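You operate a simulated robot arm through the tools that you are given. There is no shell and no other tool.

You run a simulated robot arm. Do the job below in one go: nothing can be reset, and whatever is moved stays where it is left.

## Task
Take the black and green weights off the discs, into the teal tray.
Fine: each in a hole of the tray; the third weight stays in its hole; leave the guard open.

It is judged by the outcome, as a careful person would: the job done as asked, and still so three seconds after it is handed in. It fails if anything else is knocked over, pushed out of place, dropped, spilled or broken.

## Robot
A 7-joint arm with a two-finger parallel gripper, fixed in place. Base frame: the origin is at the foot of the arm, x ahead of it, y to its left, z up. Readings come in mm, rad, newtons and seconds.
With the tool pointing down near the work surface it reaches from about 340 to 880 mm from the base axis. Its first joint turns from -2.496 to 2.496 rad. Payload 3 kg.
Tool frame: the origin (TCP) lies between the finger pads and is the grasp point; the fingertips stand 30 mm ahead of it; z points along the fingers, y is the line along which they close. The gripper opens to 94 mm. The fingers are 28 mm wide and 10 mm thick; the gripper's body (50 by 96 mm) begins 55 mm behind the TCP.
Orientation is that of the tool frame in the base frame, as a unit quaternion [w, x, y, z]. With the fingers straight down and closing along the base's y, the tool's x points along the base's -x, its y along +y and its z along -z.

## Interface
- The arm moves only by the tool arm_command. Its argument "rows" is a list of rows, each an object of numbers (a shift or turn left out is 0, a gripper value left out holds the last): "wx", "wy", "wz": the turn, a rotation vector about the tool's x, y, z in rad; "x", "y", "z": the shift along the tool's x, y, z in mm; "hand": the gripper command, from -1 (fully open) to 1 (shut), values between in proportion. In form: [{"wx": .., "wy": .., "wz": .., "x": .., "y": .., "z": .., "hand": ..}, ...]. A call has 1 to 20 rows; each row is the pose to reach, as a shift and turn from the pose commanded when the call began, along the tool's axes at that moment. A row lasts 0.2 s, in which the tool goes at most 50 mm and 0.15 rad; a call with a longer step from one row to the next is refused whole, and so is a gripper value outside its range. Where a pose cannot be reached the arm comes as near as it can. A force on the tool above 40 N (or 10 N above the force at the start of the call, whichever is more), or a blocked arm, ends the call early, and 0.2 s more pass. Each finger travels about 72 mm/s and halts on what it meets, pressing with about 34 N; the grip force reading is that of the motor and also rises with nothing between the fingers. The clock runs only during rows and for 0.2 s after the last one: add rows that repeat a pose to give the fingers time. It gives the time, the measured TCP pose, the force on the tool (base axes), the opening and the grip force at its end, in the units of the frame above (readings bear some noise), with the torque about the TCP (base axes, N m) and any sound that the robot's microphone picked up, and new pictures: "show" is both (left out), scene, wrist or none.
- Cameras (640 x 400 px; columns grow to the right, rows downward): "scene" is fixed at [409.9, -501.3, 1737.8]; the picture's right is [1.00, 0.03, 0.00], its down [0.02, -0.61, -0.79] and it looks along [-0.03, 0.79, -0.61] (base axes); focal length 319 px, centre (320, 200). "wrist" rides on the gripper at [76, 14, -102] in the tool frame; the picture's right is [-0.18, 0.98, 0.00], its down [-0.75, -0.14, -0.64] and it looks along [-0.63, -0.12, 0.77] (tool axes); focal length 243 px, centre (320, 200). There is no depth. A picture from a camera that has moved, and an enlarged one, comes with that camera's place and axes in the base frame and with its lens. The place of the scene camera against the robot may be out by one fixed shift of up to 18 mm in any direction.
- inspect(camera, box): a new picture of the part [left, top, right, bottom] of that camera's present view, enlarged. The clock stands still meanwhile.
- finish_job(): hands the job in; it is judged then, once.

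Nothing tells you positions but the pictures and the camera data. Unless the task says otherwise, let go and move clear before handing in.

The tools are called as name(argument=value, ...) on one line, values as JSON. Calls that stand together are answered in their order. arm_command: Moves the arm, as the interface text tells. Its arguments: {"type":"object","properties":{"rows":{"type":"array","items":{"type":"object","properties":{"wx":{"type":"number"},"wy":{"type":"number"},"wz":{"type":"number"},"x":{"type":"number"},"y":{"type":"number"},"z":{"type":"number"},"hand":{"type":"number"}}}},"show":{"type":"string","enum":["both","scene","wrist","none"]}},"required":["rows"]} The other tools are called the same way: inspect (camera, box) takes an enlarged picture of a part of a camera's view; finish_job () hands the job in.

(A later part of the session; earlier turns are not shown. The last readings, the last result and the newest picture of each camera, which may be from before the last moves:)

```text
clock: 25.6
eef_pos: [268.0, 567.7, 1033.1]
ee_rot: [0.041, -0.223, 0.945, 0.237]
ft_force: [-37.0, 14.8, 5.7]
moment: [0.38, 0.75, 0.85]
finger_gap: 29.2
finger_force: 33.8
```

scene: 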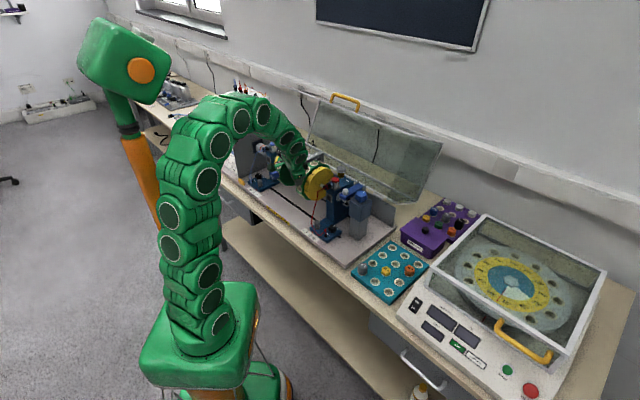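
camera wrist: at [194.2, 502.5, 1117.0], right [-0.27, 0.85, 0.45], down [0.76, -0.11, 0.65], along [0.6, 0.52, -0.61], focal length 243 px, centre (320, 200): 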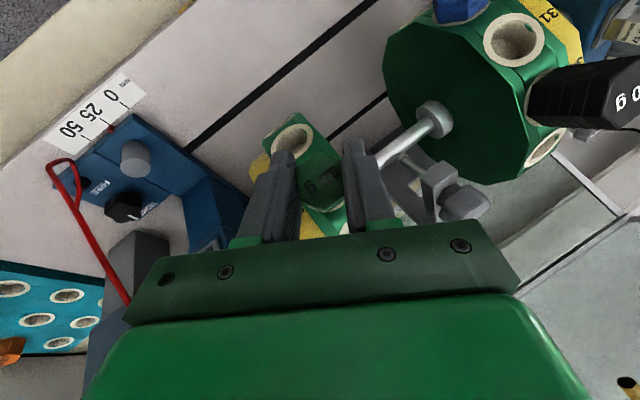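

The side load drifts with time, so I'll begin the pull along the hole's axis now, with a small relieving shift, in short steps.

arm_command(rows=[{"x": 1.4, "y": 0.8, "z": -0.7, "hand": 1.0}, {"x": 2.8, "y": 1.0, "z": -2.1, "hand": 1.0}, {"x": 4.9, "y": 1.0, "z": -4.2, "hand": 1.0}, {"x": 7.0, "y": 1.0, "z": -6.3, "hand": 1.0}], show="wrist")

inspect(camera="wrist", box=[220, 100, 420, 225])

```text
clock: 26.6
eef_pos: [262.8, 561.4, 1037.9]
ee_rot: [0.043, -0.223, 0.945, 0.237]
ft_force: [23.5, 16.9, -13.3]
moment: [0.18, -0.39, -0.26]
finger_gap: 29.5
finger_force: 33.7
camera wrist: at [189.5, 496.3, 1121.3], right [-0.27, 0.85, 0.45], down [0.75, -0.11, 0.65], along [0.6, 0.52, -0.61], focal length 243 px, centre (320, 200)
```

wrist: 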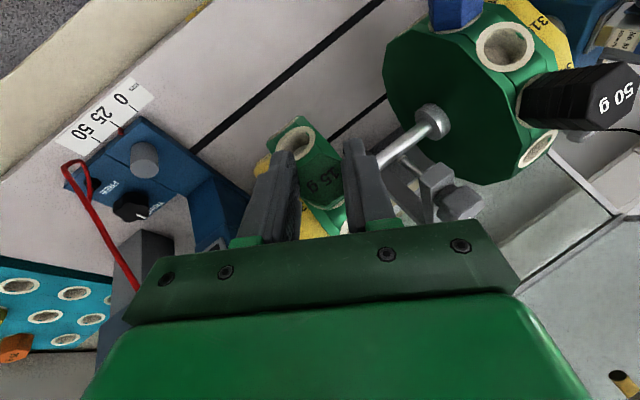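

```text
3.20 times, centred on (320, 162) of wrist
camera zoom: at [189.5, 496.3, 1121.3], right [-0.27, 0.85, 0.45], down [0.75, -0.11, 0.65], along [0.6, 0.52, -0.61], focal length 776 px, centre (320, 320)
```

zoom: 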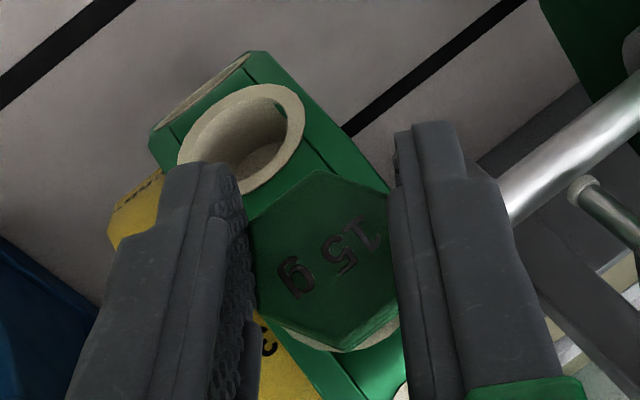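

The gripper moved ~9 mm with ~31 N resisting along the hole axis. I need to tell whether the weight came along or the fingers slid, so I'll zoom in.

inspect(camera="wrist", box=[280, 130, 380, 193])

inspect(camera="scene", box=[270, 150, 330, 188])

```text
6.35 times, centred on (330, 162) of wrist
camera zoom: at [189.5, 496.3, 1121.3], right [-0.27, 0.85, 0.45], down [0.75, -0.11, 0.65], along [0.6, 0.52, -0.61], focal length 1540 px, centre (256, 444)
```

zoom: 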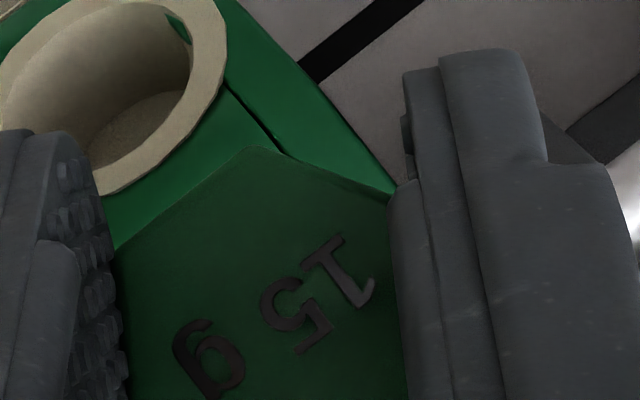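

```text
10.53 times, centred on (300, 169) of scene
camera zoom: at [409.9, -501.3, 1737.8], right [1.0, 0.03, 0.0], down [0.02, -0.61, -0.79], along [-0.03, 0.79, -0.61], focal length 3362 px, centre (530, 526)
```

zoom: 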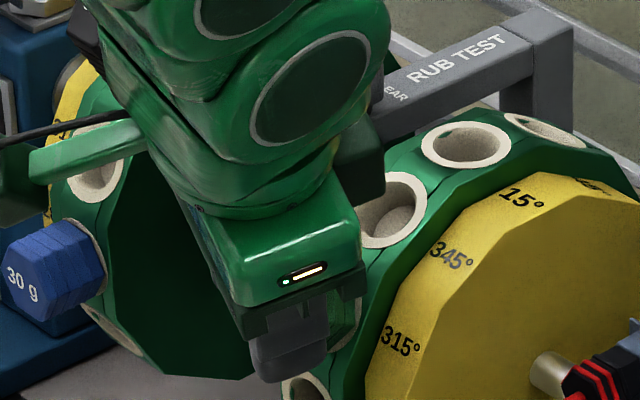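

The text size shows the weight stayed put and the fingers slid about 9 mm up the head. I'll release, go back in, centre better, and look at the seat before re-gripping.

arm_command(rows=[{"hand": 0.1}, {"hand": -0.1}, {"x": -2.5, "y": -0.1, "z": 2.3, "hand": -0.1}, {"x": -5, "y": -0.2, "z": 4.6, "hand": -0.1}, {"x": -7.6, "y": -0.3, "z": 6.9, "hand": -0.1}, {"x": -7.6, "y": -0.3, "z": 6.9, "hand": -0.1}], show="wrist")

inspect(camera="wrist", box=[220, 100, 420, 225])

```text
clock: 28.0
eef_pos: [267.5, 567.8, 1032.8]
ee_rot: [0.042, -0.224, 0.945, 0.235]
ft_force: [0.6, 0.4, 0.3]
moment: [0.0, 0.0, 0.02]
finger_gap: 51.7
finger_force: 0.1
camera wrist: at [194.3, 502.4, 1115.6], right [-0.27, 0.85, 0.45], down [0.76, -0.11, 0.65], along [0.6, 0.52, -0.61], focal length 243 px, centre (320, 200)
```

wrist: 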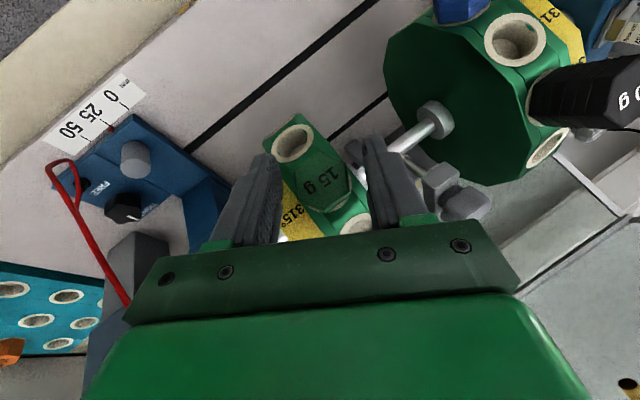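

```text
3.20 times, centred on (320, 162) of wrist
camera zoom: at [194.3, 502.4, 1115.6], right [-0.27, 0.85, 0.45], down [0.76, -0.11, 0.65], along [0.6, 0.52, -0.61], focal length 776 px, centre (320, 320)
```

zoom: 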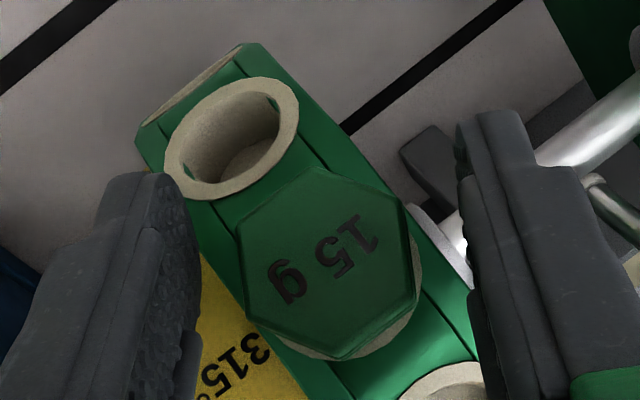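

The weight can rotate in its bore (it squared up to the pads) but stayed seated. I'll re-grip and look at the forces right away.

arm_command(rows=[{"hand": 0.25}, {"hand": 0.4}, {"hand": 1.0}], show="none")

```text
clock: 28.8
eef_pos: [266.9, 568.7, 1031.7]
ee_rot: [0.042, -0.223, 0.945, 0.237]
ft_force: [1.4, -3.8, 0.5]
moment: [-0.06, -0.01, -0.09]
finger_gap: 29.4
finger_force: 33.9
```

Side load is now only ~4 N. Pulling along the hole axis in small steps.

arm_command(rows=[{"x": 0.7, "z": -0.7, "hand": 1.0}, {"x": 1.4, "z": -1.4, "hand": 1.0}], show="none")

```text
clock: 29.4
eef_pos: [267.4, 567.7, 1032.7]
ee_rot: [0.043, -0.224, 0.944, 0.237]
ft_force: [13.7, 22.9, -15.7]
moment: [0.18, 0.06, 0.04]
finger_gap: 29.5
finger_force: 34.1
```

About 30 N with no clear release. I'll add a small twist about the weight's own axis while pulling, to break the friction.

arm_command(rows=[{"x": 0.5, "y": 1.1, "z": -0.5, "wx": 0.071, "wz": -0.071, "hand": 1.0}, {"x": 1.0, "y": 0, "z": -1.0, "hand": 1.0}, {"x": 1.5, "y": -1.1, "z": -1.5, "wx": -0.071, "wz": 0.071, "hand": 1.0}, {"x": 2.0, "y": 0, "z": -2.0, "hand": 1.0}, {"x": 2.5, "y": 1.1, "z": -2.5, "wx": 0.071, "wz": -0.071, "hand": 1.0}, {"x": 3.0, "y": 0, "z": -3.0, "hand": 1.0}], show="wrist")

inspect(camera="wrist", box=[220, 100, 420, 225])

```text
clock: 30.8
eef_pos: [264.0, 563.5, 1035.9]
ee_rot: [0.041, -0.223, 0.945, 0.237]
ft_force: [8.2, 19.6, -13.2]
moment: [0.08, 0.04, 0.16]
finger_gap: 29.3
finger_force: 34.1
camera wrist: at [190.8, 499.1, 1119.0], right [-0.27, 0.85, 0.45], down [0.76, -0.1, 0.65], along [0.6, 0.52, -0.61], focal length 243 px, centre (320, 200)
```

wrist: 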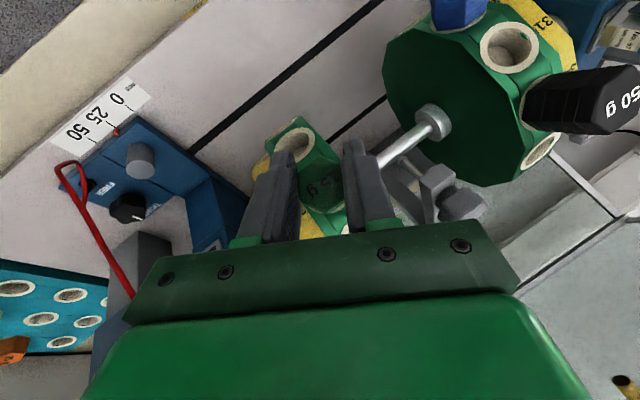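

```text
3.20 times, centred on (320, 162) of wrist
camera zoom: at [190.8, 499.1, 1119.0], right [-0.27, 0.85, 0.45], down [0.76, -0.1, 0.65], along [0.6, 0.52, -0.61], focal length 776 px, centre (320, 320)
```

zoom: 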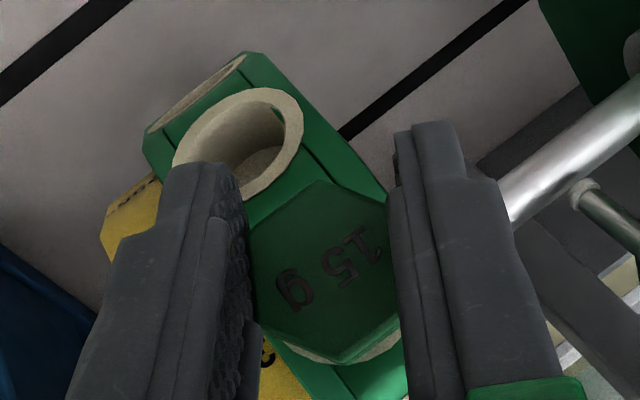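

The fingers still slip: the weight's hold exceeds my pad friction. Before trying harder, I'll read the labels around the machine for hints about how the weights are held.

inspect(camera="scene", box=[220, 140, 280, 178])

inspect(camera="scene", box=[235, 175, 315, 225])

inspect(camera="scene", box=[310, 160, 400, 250])

inspect(camera="scene", box=[350, 235, 440, 305])

```text
10.53 times, centred on (250, 159) of scene
camera zoom: at [409.9, -501.3, 1737.8], right [1.0, 0.03, 0.0], down [0.02, -0.61, -0.79], along [-0.03, 0.79, -0.61], focal length 3362 px, centre (1057, 632)
```

zoom: 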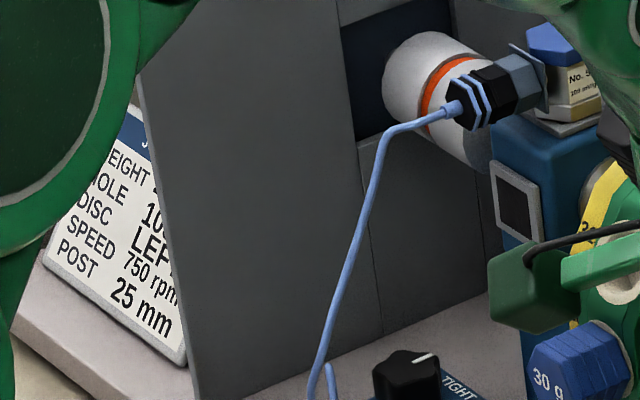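

```text
8.00 times, centred on (275, 200) of scene
camera zoom: at [409.9, -501.3, 1737.8], right [1.0, 0.03, 0.0], down [0.02, -0.61, -0.79], along [-0.03, 0.79, -0.61], focal length 2555 px, centre (680, 200)
```

zoom: 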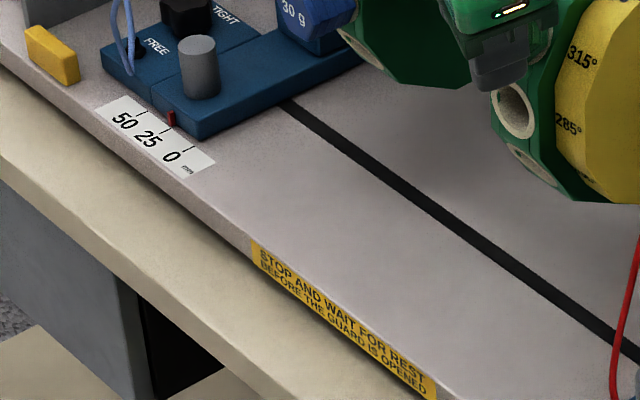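

```text
4.44 times, centred on (355, 205) of scene
camera zoom: at [409.9, -501.3, 1737.8], right [1.0, 0.03, 0.0], down [0.02, -0.61, -0.79], along [-0.03, 0.79, -0.61], focal length 1419 px, centre (164, 178)
```

zoom: 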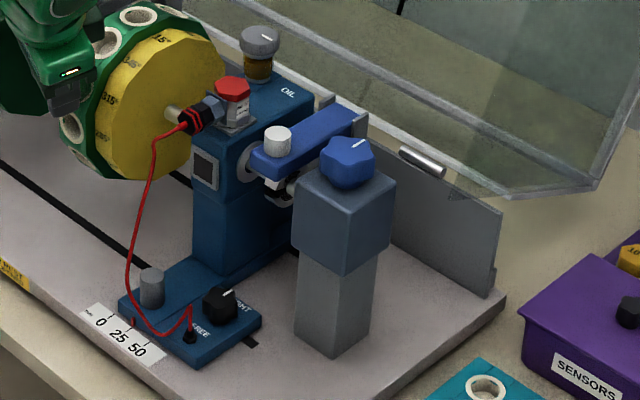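

```text
5.71 times, centred on (395, 270) of scene
camera zoom: at [409.9, -501.3, 1737.8], right [1.0, 0.03, 0.0], down [0.02, -0.61, -0.79], along [-0.03, 0.79, -0.61], focal length 1825 px, centre (-109, -200)
```

zoom: 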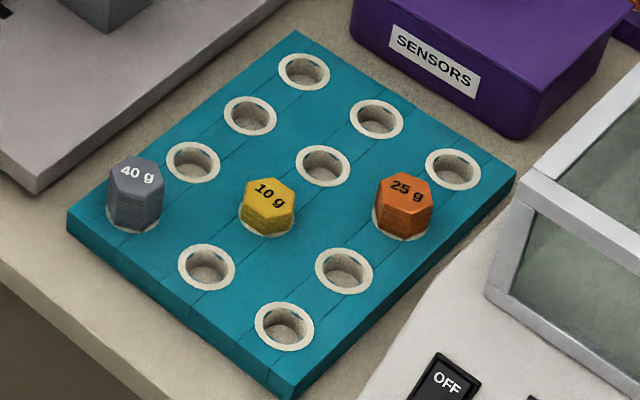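

No locking label is visible. I'll look closely into the empty bores and bushings, which may show a detent or slot.

arm_command(rows=[{"hand": 0.2}, {"hand": -0.1}, {"x": 5, "z": -5, "hand": -0.3}, {"x": 15, "z": -15, "hand": -0.3}, {"x": 30, "z": -30, "hand": -0.3}, {"x": 30, "z": -30, "hand": -0.3}], show="wrist")

inspect(camera="wrist", box=[260, 90, 380, 165])

inspect(camera="wrist", box=[270, 110, 310, 135])

inspect(camera="wrist", box=[470, 0, 590, 75])

```text
clock: 32.2
eef_pos: [238.4, 536.8, 1057.5]
ee_rot: [0.041, -0.224, 0.945, 0.237]
ft_force: [0.0, 0.2, -0.8]
moment: [-0.01, -0.02, 0.02]
finger_gap: 60.9
finger_force: 0.0
camera wrist: at [165.6, 471.5, 1140.5], right [-0.27, 0.85, 0.46], down [0.76, -0.11, 0.65], along [0.6, 0.52, -0.61], focal length 243 px, centre (320, 200)
```

wrist: 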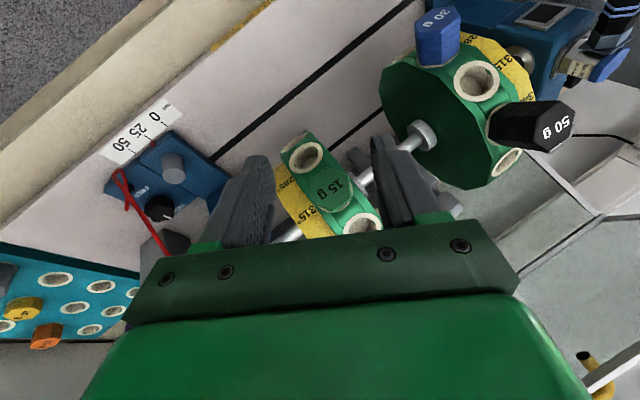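

```text
5.33 times, centred on (320, 128) of wrist
camera zoom: at [165.6, 471.5, 1140.5], right [-0.27, 0.85, 0.46], down [0.76, -0.11, 0.65], along [0.6, 0.52, -0.61], focal length 1294 px, centre (320, 587)
```

zoom: 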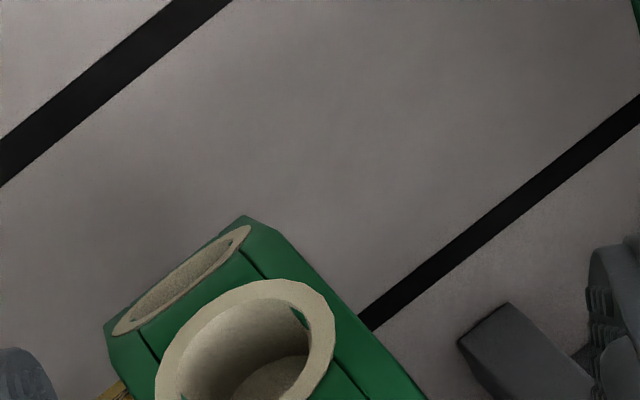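

```text
16.00 times, centred on (290, 122) of wrist
camera zoom: at [165.6, 471.5, 1140.5], right [-0.27, 0.85, 0.46], down [0.76, -0.11, 0.65], along [0.6, 0.52, -0.61], focal length 3882 px, centre (800, 1440)
```

zoom: 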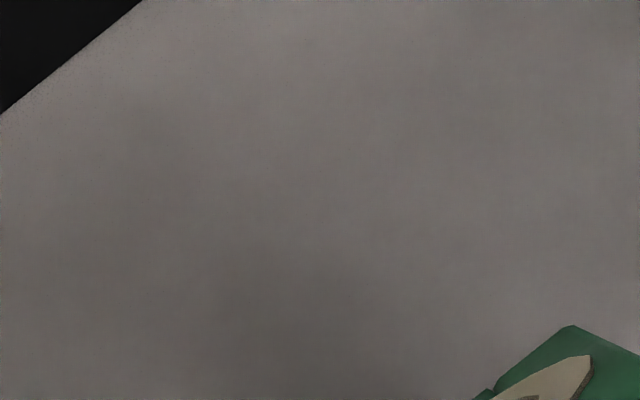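

```text
5.33 times, centred on (530, 38) of wrist
camera zoom: at [165.6, 471.5, 1140.5], right [-0.27, 0.85, 0.46], down [0.76, -0.11, 0.65], along [0.6, 0.52, -0.61], focal length 1294 px, centre (-800, 1067)
```

zoom: 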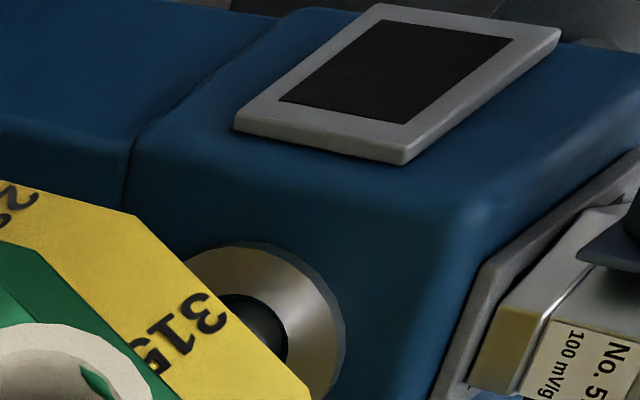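

inspect(camera="wrist", box=[280, 135, 380, 240])

inspect(camera="wrist", box=[448, 58, 508, 95])

inspect(camera="wrist", box=[284, 138, 332, 168])

```text
3.81 times, centred on (330, 188) of wrist
camera zoom: at [165.6, 471.5, 1140.5], right [-0.27, 0.85, 0.46], down [0.76, -0.11, 0.65], along [0.6, 0.52, -0.61], focal length 924 px, centre (282, 248)
```

zoom: 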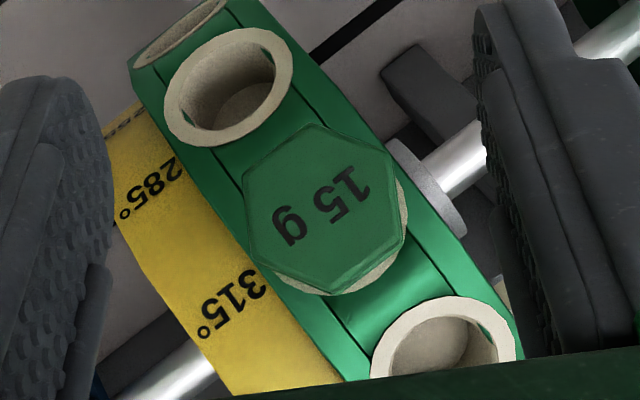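

```text
10.67 times, centred on (478, 76) of wrist
camera zoom: at [165.6, 471.5, 1140.5], right [-0.27, 0.85, 0.46], down [0.76, -0.11, 0.65], along [0.6, 0.52, -0.61], focal length 2588 px, centre (-1365, 1517)
```

zoom: 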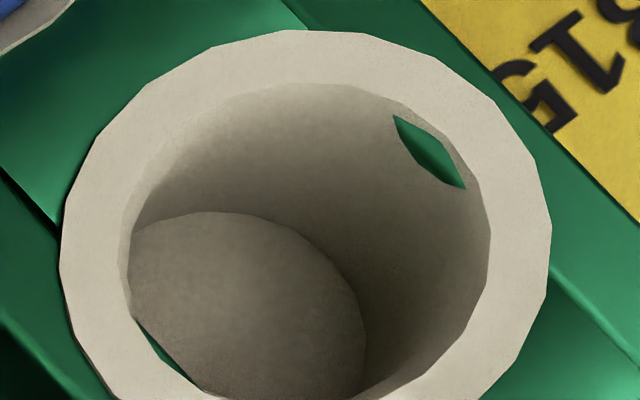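

```text
13.33 times, centred on (308, 153) of wrist
camera zoom: at [165.6, 471.5, 1140.5], right [-0.27, 0.85, 0.46], down [0.76, -0.11, 0.65], along [0.6, 0.52, -0.61], focal length 3235 px, centre (480, 827)
```

zoom: 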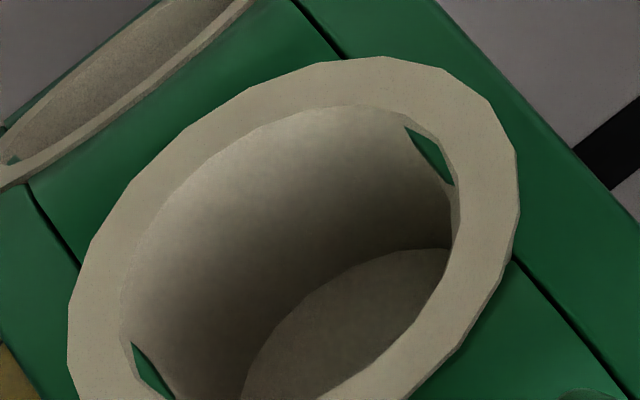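

The green slivers are just the rim flanges showing in the bore; there's no visible lock. I'll go back in, grip again, and measure the holding force in small increments.

arm_command(rows=[{"x": -10, "z": 10, "hand": -0.1}, {"x": -20, "z": 20, "hand": -0.1}, {"x": -28, "z": 28, "hand": -0.1}, {"x": -34.4, "z": 34.4, "hand": -0.1}, {"x": -34.4, "z": 34.4, "hand": -0.1}, {"x": -34.4, "z": 34.4, "hand": 0.3}, {"x": -34.4, "z": 34.4, "hand": 1.0}, {"x": -34.4, "z": 34.4, "hand": 1.0}], show="none")

arm_command(rows=[{"x": 0.5, "z": -0.5, "hand": 1.0}], show="none")

arm_command(rows=[{"x": 0.5, "z": -0.5, "hand": 1.0}], show="none")

arm_command(rows=[{"x": 0.5, "z": -0.5, "hand": 1.0}], show="none")

```text
clock: 34.0
eef_pos: [268.2, 567.5, 1032.8]
ee_rot: [0.042, -0.224, 0.945, 0.237]
ft_force: [-20.7, 24.6, 1.2]
moment: [0.53, 0.37, 0.59]
finger_gap: 29.5
finger_force: 34.1
```

```text
clock: 34.4
eef_pos: [268.0, 565.7, 1032.6]
ee_rot: [0.042, -0.223, 0.945, 0.237]
ft_force: [-12.2, 20.2, -2.1]
moment: [0.45, 0.29, 0.4]
finger_gap: 29.1
finger_force: 33.9
```

```text
clock: 34.8
eef_pos: [268.2, 565.6, 1033.5]
ee_rot: [0.041, -0.225, 0.945, 0.236]
ft_force: [-7.1, 14.0, -3.4]
moment: [0.25, 0.22, 0.17]
finger_gap: 29.5
finger_force: 34.1
```

```text
clock: 35.2
eef_pos: [268.2, 567.3, 1034.1]
ee_rot: [0.042, -0.223, 0.945, 0.236]
ft_force: [16.1, 21.5, -14.7]
moment: [0.24, -0.04, -0.06]
finger_gap: 29.1
finger_force: 34.6
```

arm_command(rows=[{"x": 0.5, "z": -0.5, "hand": 1.0}], show="none")

arm_command(rows=[{"x": 0.5, "z": -0.5, "hand": 1.0}], show="none")

arm_command(rows=[{"x": 0.5, "z": -0.5, "hand": 1.0}], show="wrist")

inspect(camera="wrist", box=[220, 100, 420, 225])

```text
clock: 35.6
eef_pos: [267.3, 566.8, 1033.5]
ee_rot: [0.042, -0.223, 0.945, 0.236]
ft_force: [25.0, 15.1, -13.8]
moment: [0.15, -0.27, -0.27]
finger_gap: 29.5
finger_force: 34.2
```

```text
clock: 36.0
eef_pos: [267.0, 565.6, 1033.9]
ee_rot: [0.041, -0.223, 0.945, 0.237]
ft_force: [26.3, -2.0, -6.3]
moment: [-0.01, -0.49, -0.54]
finger_gap: 29.3
finger_force: 34.2
```

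```text
clock: 36.4
eef_pos: [266.1, 566.0, 1035.5]
ee_rot: [0.043, -0.224, 0.944, 0.237]
ft_force: [34.3, 0.6, -13.0]
moment: [-0.04, -0.54, -0.55]
finger_gap: 29.3
finger_force: 34.1
camera wrist: at [193.2, 500.9, 1117.9], right [-0.27, 0.85, 0.45], down [0.76, -0.11, 0.65], along [0.6, 0.52, -0.61], focal length 243 px, centre (320, 200)
```

wrist: 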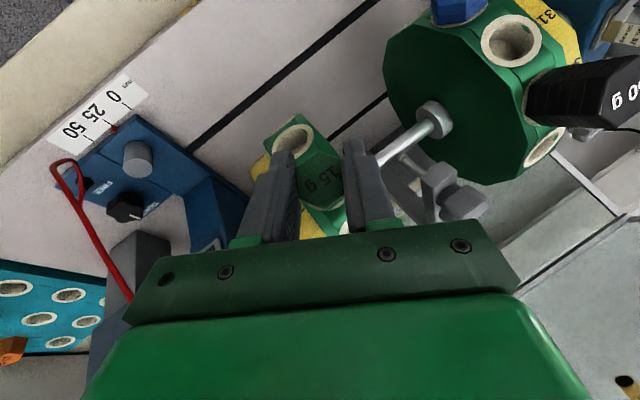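

```text
3.20 times, centred on (320, 162) of wrist
camera zoom: at [193.2, 500.9, 1117.9], right [-0.27, 0.85, 0.45], down [0.76, -0.11, 0.65], along [0.6, 0.52, -0.61], focal length 776 px, centre (320, 320)
```

zoom: 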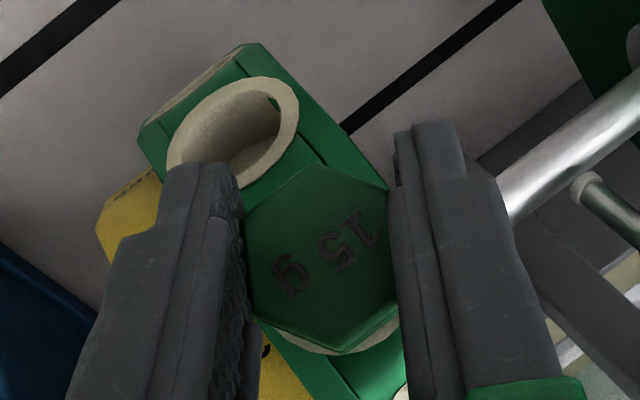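

The pads slip at about 31 N of straight pull even when side load is near zero. I'll re-grip and test how the weight responds to a twist about its own axis.

arm_command(rows=[{"hand": 0.1}, {"x": -1.5, "z": 1.5, "hand": 0.1}, {"x": -3.2, "z": 3.2, "hand": 0.1}, {"x": -3.2, "z": 3.2, "hand": 0.1}, {"x": -3.2, "z": 3.2, "hand": 1.0}, {"x": -3.2, "z": 3.2, "hand": 1.0}], show="none")

arm_command(rows=[{"y": 0.8, "wx": 0.053, "wz": -0.053, "hand": 1.0}, {"y": 1.6, "wx": 0.106, "wz": -0.106, "hand": 1.0}], show="none")

arm_command(rows=[{"y": 0.8, "wx": 0.053, "wz": -0.053, "hand": 1.0}, {"y": 1.6, "wx": 0.106, "wz": -0.106, "hand": 1.0}], show="wrist")

inspect(camera="wrist", box=[220, 100, 420, 225])

```text
clock: 37.8
eef_pos: [267.3, 568.6, 1031.8]
ee_rot: [0.042, -0.224, 0.945, 0.236]
ft_force: [5.8, -23.3, 6.5]
moment: [-0.31, -0.13, -0.29]
finger_gap: 29.8
finger_force: 33.7
```

```text
clock: 38.4
eef_pos: [268.8, 570.6, 1033.0]
ee_rot: [0.066, -0.271, 0.943, 0.183]
ft_force: [-2.7, -24.5, 5.4]
moment: [0.31, 1.02, -0.86]
finger_gap: 29.9
finger_force: 33.7
```

```text
clock: 39.0
eef_pos: [266.6, 570.5, 1033.3]
ee_rot: [0.091, -0.318, 0.935, 0.131]
ft_force: [7.1, -4.8, -6.3]
moment: [0.18, 0.61, -0.5]
finger_gap: 30.5
finger_force: 34.4
camera wrist: at [188.3, 509.4, 1115.3], right [-0.46, 0.86, 0.23], down [0.62, 0.13, 0.77], along [0.63, 0.5, -0.59], focal length 243 px, centre (320, 200)
```

wrist: 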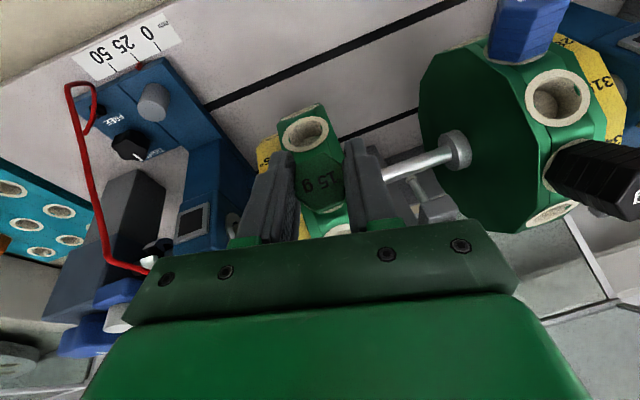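

```text
3.20 times, centred on (320, 162) of wrist
camera zoom: at [188.3, 509.4, 1115.3], right [-0.46, 0.86, 0.23], down [0.62, 0.13, 0.77], along [0.63, 0.5, -0.59], focal length 776 px, centre (320, 320)
```

zoom: 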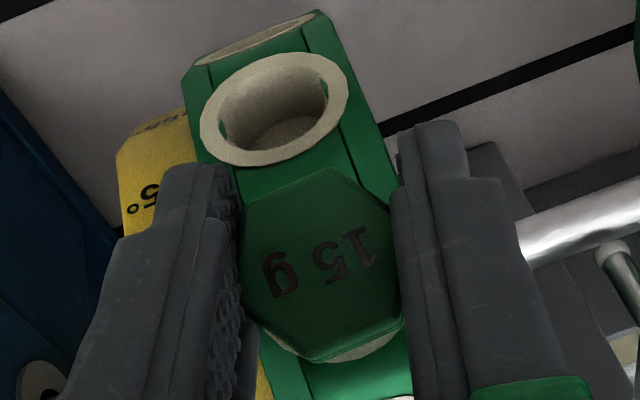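

The pads can turn it a little, but the side load along the shaft clouds the result: closing partly along the shaft squeezes the weight sideways in its bore. The rotor is free in the tangential direction, so closing purely along the tangent would be self-centring. I'll release, back off, and untwist.

arm_command(rows=[{"hand": 0.1}, {"hand": -0.2}, {"x": 7, "z": -7, "hand": -0.3}, {"x": 14, "z": -14, "hand": -0.3}, {"x": 21, "y": -1, "z": -21, "wx": -0.07, "wz": 0.07, "hand": -0.3}, {"x": 28.3, "y": -2, "z": -28.3, "wx": -0.14, "wz": 0.14, "hand": -0.3}, {"x": 28.3, "y": -3.2, "z": -28.3, "wx": -0.212, "wz": 0.212, "hand": -0.3}, {"x": 28.3, "y": -3.2, "z": -28.3, "wx": -0.212, "wz": 0.212, "hand": -0.3}], show="wrist")

inspect(camera="wrist", box=[240, 90, 440, 215])

```text
clock: 40.8
eef_pos: [244.0, 546.0, 1053.9]
ee_rot: [0.041, -0.224, 0.945, 0.236]
ft_force: [-0.5, -0.3, -0.4]
moment: [0.01, -0.05, 0.0]
finger_gap: 61.2
finger_force: 0.1
camera wrist: at [171.4, 480.0, 1136.8], right [-0.27, 0.85, 0.46], down [0.76, -0.11, 0.65], along [0.6, 0.52, -0.61], focal length 243 px, centre (320, 200)
```

wrist: 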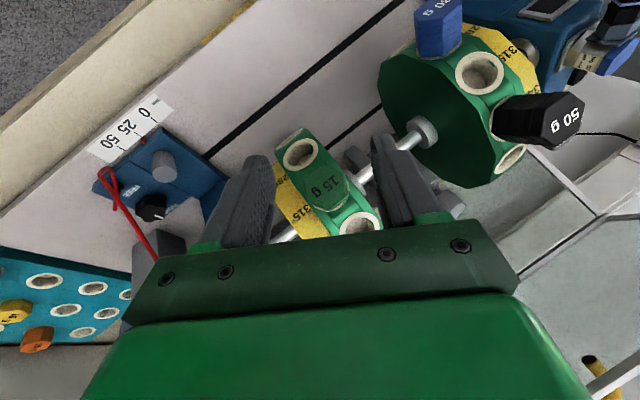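

```text
3.20 times, centred on (340, 152) of wrist
camera zoom: at [171.4, 480.0, 1136.8], right [-0.27, 0.85, 0.46], down [0.76, -0.11, 0.65], along [0.6, 0.52, -0.61], focal length 776 px, centre (256, 352)
```

zoom: 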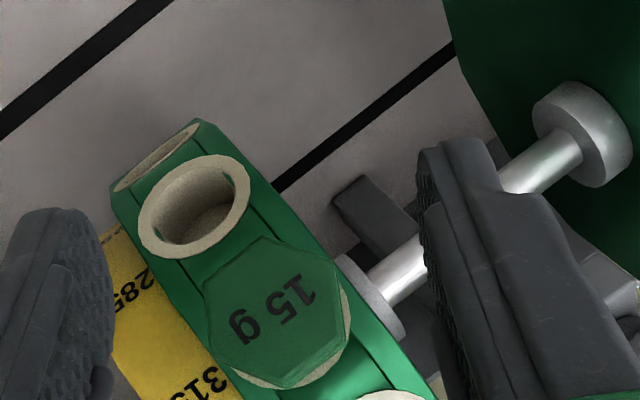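

The hex has returned to its original angle, so the twist did not turn it for good. Let me look at the other weights and the purple rack for any clue about the shanks, and re-check black's seat.

inspect(camera="scene", box=[400, 190, 490, 246])

inspect(camera="wrist", box=[430, 60, 600, 180])

inspect(camera="wrist", box=[395, 0, 485, 60])

```text
7.11 times, centred on (445, 218) of scene
camera zoom: at [409.9, -501.3, 1737.8], right [1.0, 0.03, 0.0], down [0.02, -0.61, -0.79], along [-0.03, 0.79, -0.61], focal length 2271 px, centre (-569, 72)
```

zoom: 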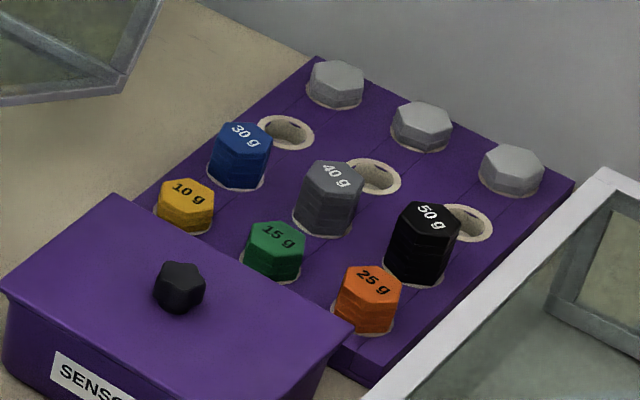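

```text
3.33 times, centred on (515, 120) of wrist
camera zoom: at [171.4, 480.0, 1136.8], right [-0.27, 0.85, 0.46], down [0.76, -0.11, 0.65], along [0.6, 0.52, -0.61], focal length 809 px, centre (-330, 467)
```

zoom: 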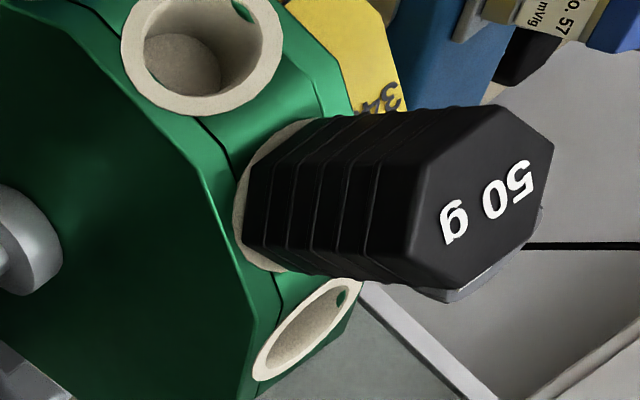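

```text
6.67 times, centred on (440, 30) of wrist
camera zoom: at [171.4, 480.0, 1136.8], right [-0.27, 0.85, 0.46], down [0.76, -0.11, 0.65], along [0.6, 0.52, -0.61], focal length 1618 px, centre (-480, 1333)
```

zoom: 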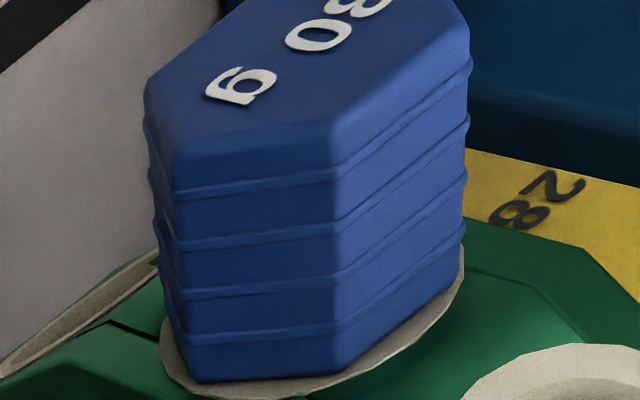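

Comparing the apparent head sizes across my pictures, the green head seems to be a few mm nearer to the camera than at first, so it may be creeping out after all. I'll look at its seat closely.

inspect(camera="wrist", box=[290, 155, 370, 215])

inspect(camera="scene", box=[280, 155, 340, 193])

```text
6.67 times, centred on (330, 185) of wrist
camera zoom: at [171.4, 480.0, 1136.8], right [-0.27, 0.85, 0.46], down [0.76, -0.11, 0.65], along [0.6, 0.52, -0.61], focal length 1618 px, centre (253, 300)
```

zoom: 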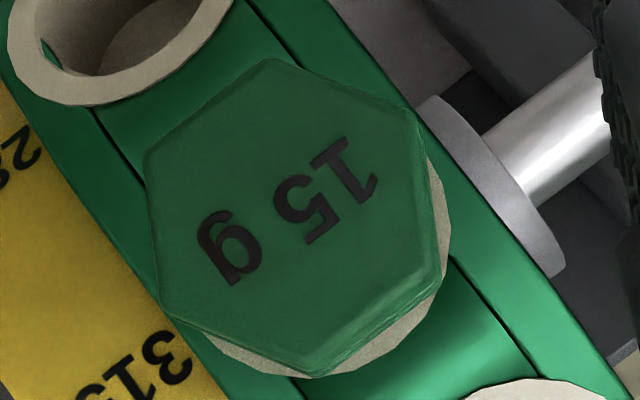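

```text
10.53 times, centred on (310, 174) of scene
camera zoom: at [409.9, -501.3, 1737.8], right [1.0, 0.03, 0.0], down [0.02, -0.61, -0.79], along [-0.03, 0.79, -0.61], focal length 3362 px, centre (425, 474)
```

zoom: 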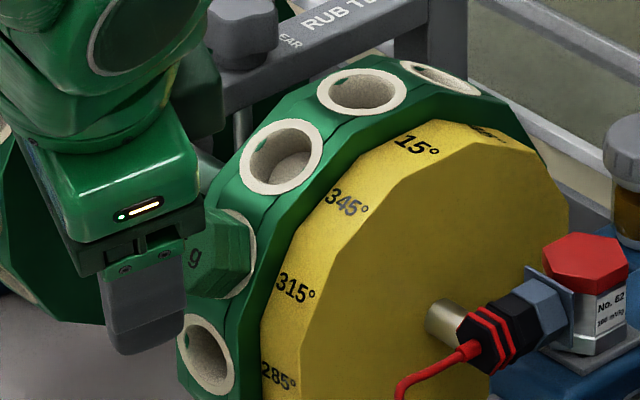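

I can't judge that from this angle. I'll go back to the earlier side-view pose, where the head and its ring are seen edge-on.

arm_command(rows=[{"x": -6, "y": 8.5, "z": -19.6, "hand": -0.4}, {"x": -12, "y": 17, "z": -39.3}, {"x": -18.5, "y": 25.5, "z": -59}, {"x": -24.6, "y": 34, "z": -78.5}, {"x": -31, "y": 42.5, "z": -98}, {"x": -37, "y": 51, "z": -118}, {"x": -43, "y": 59.4, "z": -137.5}, {"x": -49.3, "y": 67.9, "z": -157.1}, {"x": -53.4, "y": 69, "z": -152.7, "wx": 0.042, "wy": -0.01, "wz": 0.102}, {"x": -57.4, "y": 70.2, "z": -148.3, "wx": 0.084, "wy": -0.02, "wz": 0.203}, {"x": -61.5, "y": 71.3, "z": -143.9, "wx": 0.126, "wy": -0.03, "wz": 0.305}, {"x": -65.5, "y": 72.5, "z": -139.5, "wx": 0.168, "wy": -0.04, "wz": 0.406}, {"x": -69.6, "y": 73.6, "z": -135.1, "wx": 0.21, "wy": -0.05, "wz": 0.508}, {"x": -73.7, "y": 74.8, "z": -130.7, "wx": 0.252, "wy": -0.06, "wz": 0.61}, {"x": -77.7, "y": 76, "z": -126.3, "wx": 0.295, "wy": -0.07, "wz": 0.711}, {"x": -81.8, "y": 77, "z": -121.9, "wx": 0.337, "wy": -0.08, "wz": 0.813}, {"x": -85.8, "y": 78.3, "z": -117.5, "wx": 0.379, "wy": -0.09, "wz": 0.914}, {"x": -89.9, "y": 79.4, "z": -113.1, "wx": 0.421, "wy": -0.1, "wz": 1.016}, {"x": -94, "y": 80.5, "z": -108.7, "wx": 0.463, "wy": -0.11, "wz": 1.118}, {"x": -98, "y": 81.7, "z": -104.3, "wx": 0.505, "wy": -0.121, "wz": 1.219}], show="wrist")

inspect(camera="wrist", box=[260, 20, 460, 145])

inspect(camera="wrist", box=[270, 60, 350, 110])

```text
clock: 45.0
eef_pos: [298.6, 599.4, 1198.4]
ee_rot: [0.004, 0.381, 0.924, 0.001]
ft_force: [0.1, -0.7, -0.1]
moment: [0.03, -0.01, 0.0]
finger_gap: 65.7
finger_force: 0.0
camera wrist: at [253.1, 664.8, 1301.7], right [0.82, 0.57, 0.01], down [0.43, -0.63, 0.65], along [0.37, -0.53, -0.76], focal length 243 px, centre (320, 200)
```

wrist: 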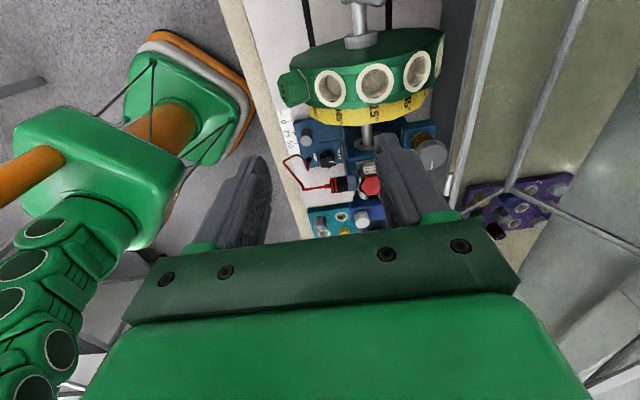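

```text
3.20 times, centred on (360, 82) of wrist
camera zoom: at [253.1, 664.8, 1301.7], right [0.82, 0.57, 0.01], down [0.43, -0.63, 0.65], along [0.37, -0.53, -0.76], focal length 776 px, centre (192, 576)
```

zoom: 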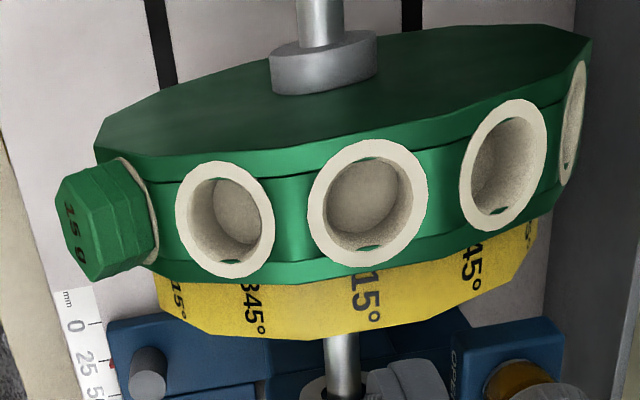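

```text
8.00 times, centred on (310, 85) of wrist
camera zoom: at [253.1, 664.8, 1301.7], right [0.82, 0.57, 0.01], down [0.43, -0.63, 0.65], along [0.37, -0.53, -0.76], focal length 1941 px, centre (400, 1120)
```

zoom: 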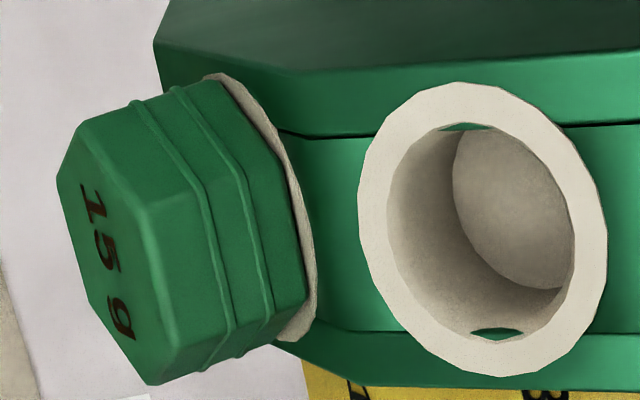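

From the side it's plain the weight is still fully seated at its original angle: it's held by something springy, and it turned about 12° elastically before springing back. Twisting also raised the pad pressure well above the motor's 34 N, so pulling while holding a twist may give the extra grip I need. Going back to the grasp orientation.

arm_command(rows=[{"x": -1, "y": -4.6, "z": -16, "wx": -0.036, "wy": 0.009, "wz": -0.087}, {"x": -2, "y": -9.2, "z": -32, "wx": -0.072, "wy": 0.017, "wz": -0.174}, {"x": -3, "y": -13.8, "z": -32, "wx": -0.108, "wy": 0.026, "wz": -0.261}, {"x": -4, "y": -18.4, "z": -32, "wx": -0.144, "wy": 0.035, "wz": -0.348}, {"x": -5, "y": -23, "z": -32, "wx": -0.18, "wy": 0.043, "wz": -0.435}, {"x": -6, "y": -27.6, "z": -32, "wx": -0.216, "wy": 0.052, "wz": -0.522}, {"x": -7, "y": -32.2, "z": -32, "wx": -0.252, "wy": 0.061, "wz": -0.609}, {"x": -8, "y": -36.8, "z": -32, "wx": -0.288, "wy": 0.069, "wz": -0.696}, {"x": -9, "y": -41.4, "z": -32, "wx": -0.324, "wy": 0.078, "wz": -0.783}, {"x": -10, "y": -46, "z": -32, "wx": -0.36, "wy": 0.087, "wz": -0.87}, {"x": -11, "y": -50.6, "z": -32, "wx": -0.397, "wy": 0.095, "wz": -0.957}, {"x": -12, "y": -55.2, "z": -32, "wx": -0.433, "wy": 0.104, "wz": -1.044}, {"x": -13, "y": -60, "z": -32, "wx": -0.469, "wy": 0.113, "wz": -1.131}, {"x": -13.4, "y": -64.3, "z": -32, "wx": -0.505, "wy": 0.121, "wz": -1.219}, {"x": -13.4, "y": -64.3, "z": -32, "wx": -0.505, "wy": 0.121, "wz": -1.219}, {"x": -13.4, "y": -64.3, "z": -32, "wx": -0.505, "wy": 0.121, "wz": -1.219}], show="none")

```text
clock: 48.4
eef_pos: [263.7, 544.4, 1229.2]
ee_rot: [0.041, -0.224, 0.944, 0.237]
ft_force: [0.3, -0.1, -0.7]
moment: [0.02, -0.01, 0.01]
finger_gap: 65.7
finger_force: 0.0
```

arm_command(rows=[{"x": 2.8, "y": -8.6, "z": 13.2}, {"x": 5.6, "y": -17.1, "z": 26.4}, {"x": 8.5, "y": -25.7, "z": 39.6}, {"x": 11.3, "y": -34.3, "z": 52.8}, {"x": 14.1, "y": -42.9, "z": 66}, {"x": 17, "y": -51.5, "z": 79.1}, {"x": 19.8, "y": -60, "z": 92.3}, {"x": 22.6, "y": -68.6, "z": 105.5}, {"x": 22.6, "y": -68.6, "z": 105.5}, {"x": 22.6, "y": -68.8, "z": 120}, {"x": 22.6, "y": -69, "z": 135}, {"x": 22.6, "y": -69.2, "z": 150}, {"x": 22.6, "y": -69.2, "z": 163}, {"x": 22.4, "y": -69.2, "z": 173}, {"x": 22.2, "y": -69.2, "z": 180, "hand": -0.2}, {"x": 22.0, "y": -69.2, "z": 185.1, "hand": -0.1}, {"x": 22.0, "y": -69.2, "z": 185.1, "hand": -0.1}], show="wrist")

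inspect(camera="wrist", box=[220, 100, 420, 225])

```text
clock: 52.0
eef_pos: [267.6, 565.9, 1033.2]
ee_rot: [0.041, -0.223, 0.945, 0.236]
ft_force: [0.6, -0.4, 0.1]
moment: [0.02, 0.01, 0.05]
finger_gap: 51.6
finger_force: 0.0
camera wrist: at [195.3, 501.5, 1116.4], right [-0.27, 0.85, 0.45], down [0.76, -0.11, 0.65], along [0.6, 0.52, -0.61], focal length 243 px, centre (320, 200)
```

wrist: 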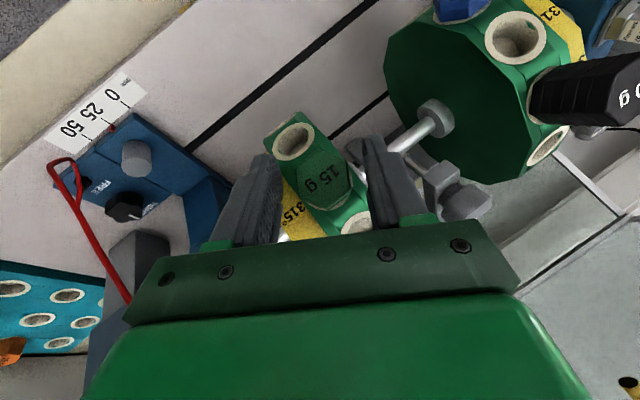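

```text
3.20 times, centred on (320, 162) of wrist
camera zoom: at [195.3, 501.5, 1116.4], right [-0.27, 0.85, 0.45], down [0.76, -0.11, 0.65], along [0.6, 0.52, -0.61], focal length 776 px, centre (320, 320)
```

zoom: 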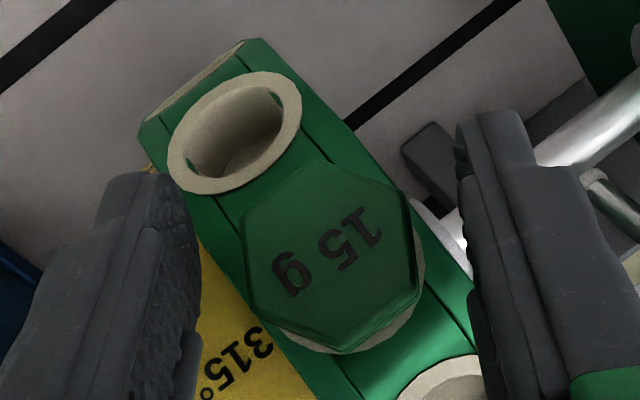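

Well centred with the flats parallel to the pads. Gripping, then adding a held twist.

arm_command(rows=[{"hand": 0.25}, {"hand": 0.4}, {"hand": 1.0}, {"hand": 1.0}], show="none")

arm_command(rows=[{"y": 0.7, "wx": 0.046, "wz": -0.046, "hand": 1.0}, {"y": 1.4, "wx": 0.092, "wz": -0.092, "hand": 1.0}], show="none")

arm_command(rows=[{"x": 0.7, "z": -0.7, "hand": 1.0}], show="none")

arm_command(rows=[{"x": 0.7, "z": -0.7, "hand": 1.0}], show="none")

```text
clock: 53.0
eef_pos: [267.6, 566.7, 1032.3]
ee_rot: [0.04, -0.224, 0.945, 0.237]
ft_force: [-7.2, 6.6, 0.2]
moment: [0.23, 0.17, 0.18]
finger_gap: 29.6
finger_force: 34.4
```

```text
clock: 53.6
eef_pos: [267.9, 569.0, 1033.9]
ee_rot: [0.064, -0.264, 0.943, 0.191]
ft_force: [-8.6, -6.5, 6.5]
moment: [0.67, 0.66, -0.35]
finger_gap: 29.8
finger_force: 34.4
```

```text
clock: 54.0
eef_pos: [267.6, 567.6, 1035.1]
ee_rot: [0.064, -0.264, 0.943, 0.192]
ft_force: [7.5, 17.5, -9.6]
moment: [0.69, 0.56, -0.26]
finger_gap: 29.8
finger_force: 33.5
```

```text
clock: 54.4
eef_pos: [266.5, 568.0, 1034.9]
ee_rot: [0.063, -0.265, 0.943, 0.191]
ft_force: [20.3, 20.7, -13.5]
moment: [0.67, 0.11, -0.29]
finger_gap: 29.9
finger_force: 34.1
```

arm_command(rows=[{"x": 0.5, "z": -0.5, "hand": 1.0}], show="none")

arm_command(rows=[{"x": 0.5, "z": -0.5, "hand": 1.0}], show="none")

arm_command(rows=[{"x": 0.7, "z": -0.7, "hand": 1.0}], show="none")

```text
clock: 54.8
eef_pos: [265.5, 566.2, 1036.0]
ee_rot: [0.063, -0.265, 0.943, 0.19]
ft_force: [12.2, 14.9, -8.5]
moment: [0.57, 0.13, -0.27]
finger_gap: 29.4
finger_force: 34.3
```

```text
clock: 55.2
eef_pos: [265.8, 565.7, 1035.1]
ee_rot: [0.062, -0.265, 0.943, 0.191]
ft_force: [10.9, 14.6, -8.8]
moment: [0.52, 0.19, -0.22]
finger_gap: 29.5
finger_force: 33.6
```

```text
clock: 55.6
eef_pos: [265.8, 567.1, 1035.9]
ee_rot: [0.063, -0.265, 0.943, 0.192]
ft_force: [10.2, 15.3, -9.1]
moment: [0.51, 0.21, -0.19]
finger_gap: 29.3
finger_force: 33.3
```

arm_command(rows=[{"hand": 1.0}], show="wrist")

inspect(camera="wrist", box=[220, 100, 420, 225])

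inspect(camera="scene", box=[270, 150, 330, 188])

```text
clock: 56.0
eef_pos: [265.5, 567.2, 1035.8]
ee_rot: [0.063, -0.265, 0.943, 0.191]
ft_force: [7.5, 10.9, -6.3]
moment: [0.49, 0.23, -0.21]
finger_gap: 29.1
finger_force: 33.8
camera wrist: at [190.5, 502.6, 1118.7], right [-0.36, 0.86, 0.36], down [0.7, -0.01, 0.71], along [0.61, 0.51, -0.61], focal length 243 px, centre (320, 200)
```

wrist: 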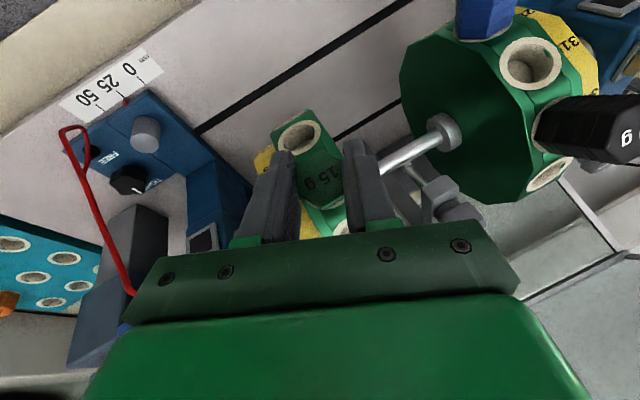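

```text
3.20 times, centred on (320, 162) of wrist
camera zoom: at [190.5, 502.6, 1118.7], right [-0.36, 0.86, 0.36], down [0.7, -0.01, 0.71], along [0.61, 0.51, -0.61], focal length 776 px, centre (320, 320)
```

zoom: 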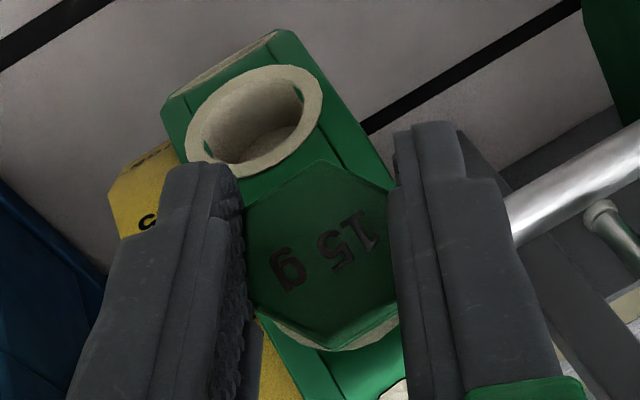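

```text
10.53 times, centred on (300, 169) of scene
camera zoom: at [409.9, -501.3, 1737.8], right [1.0, 0.03, 0.0], down [0.02, -0.61, -0.79], along [-0.03, 0.79, -0.61], focal length 3362 px, centre (530, 526)
```

zoom: 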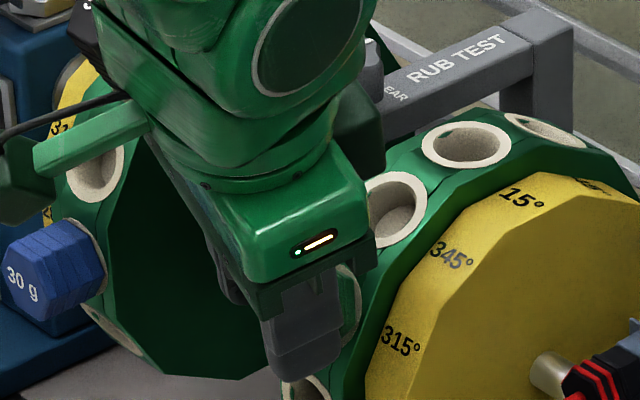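

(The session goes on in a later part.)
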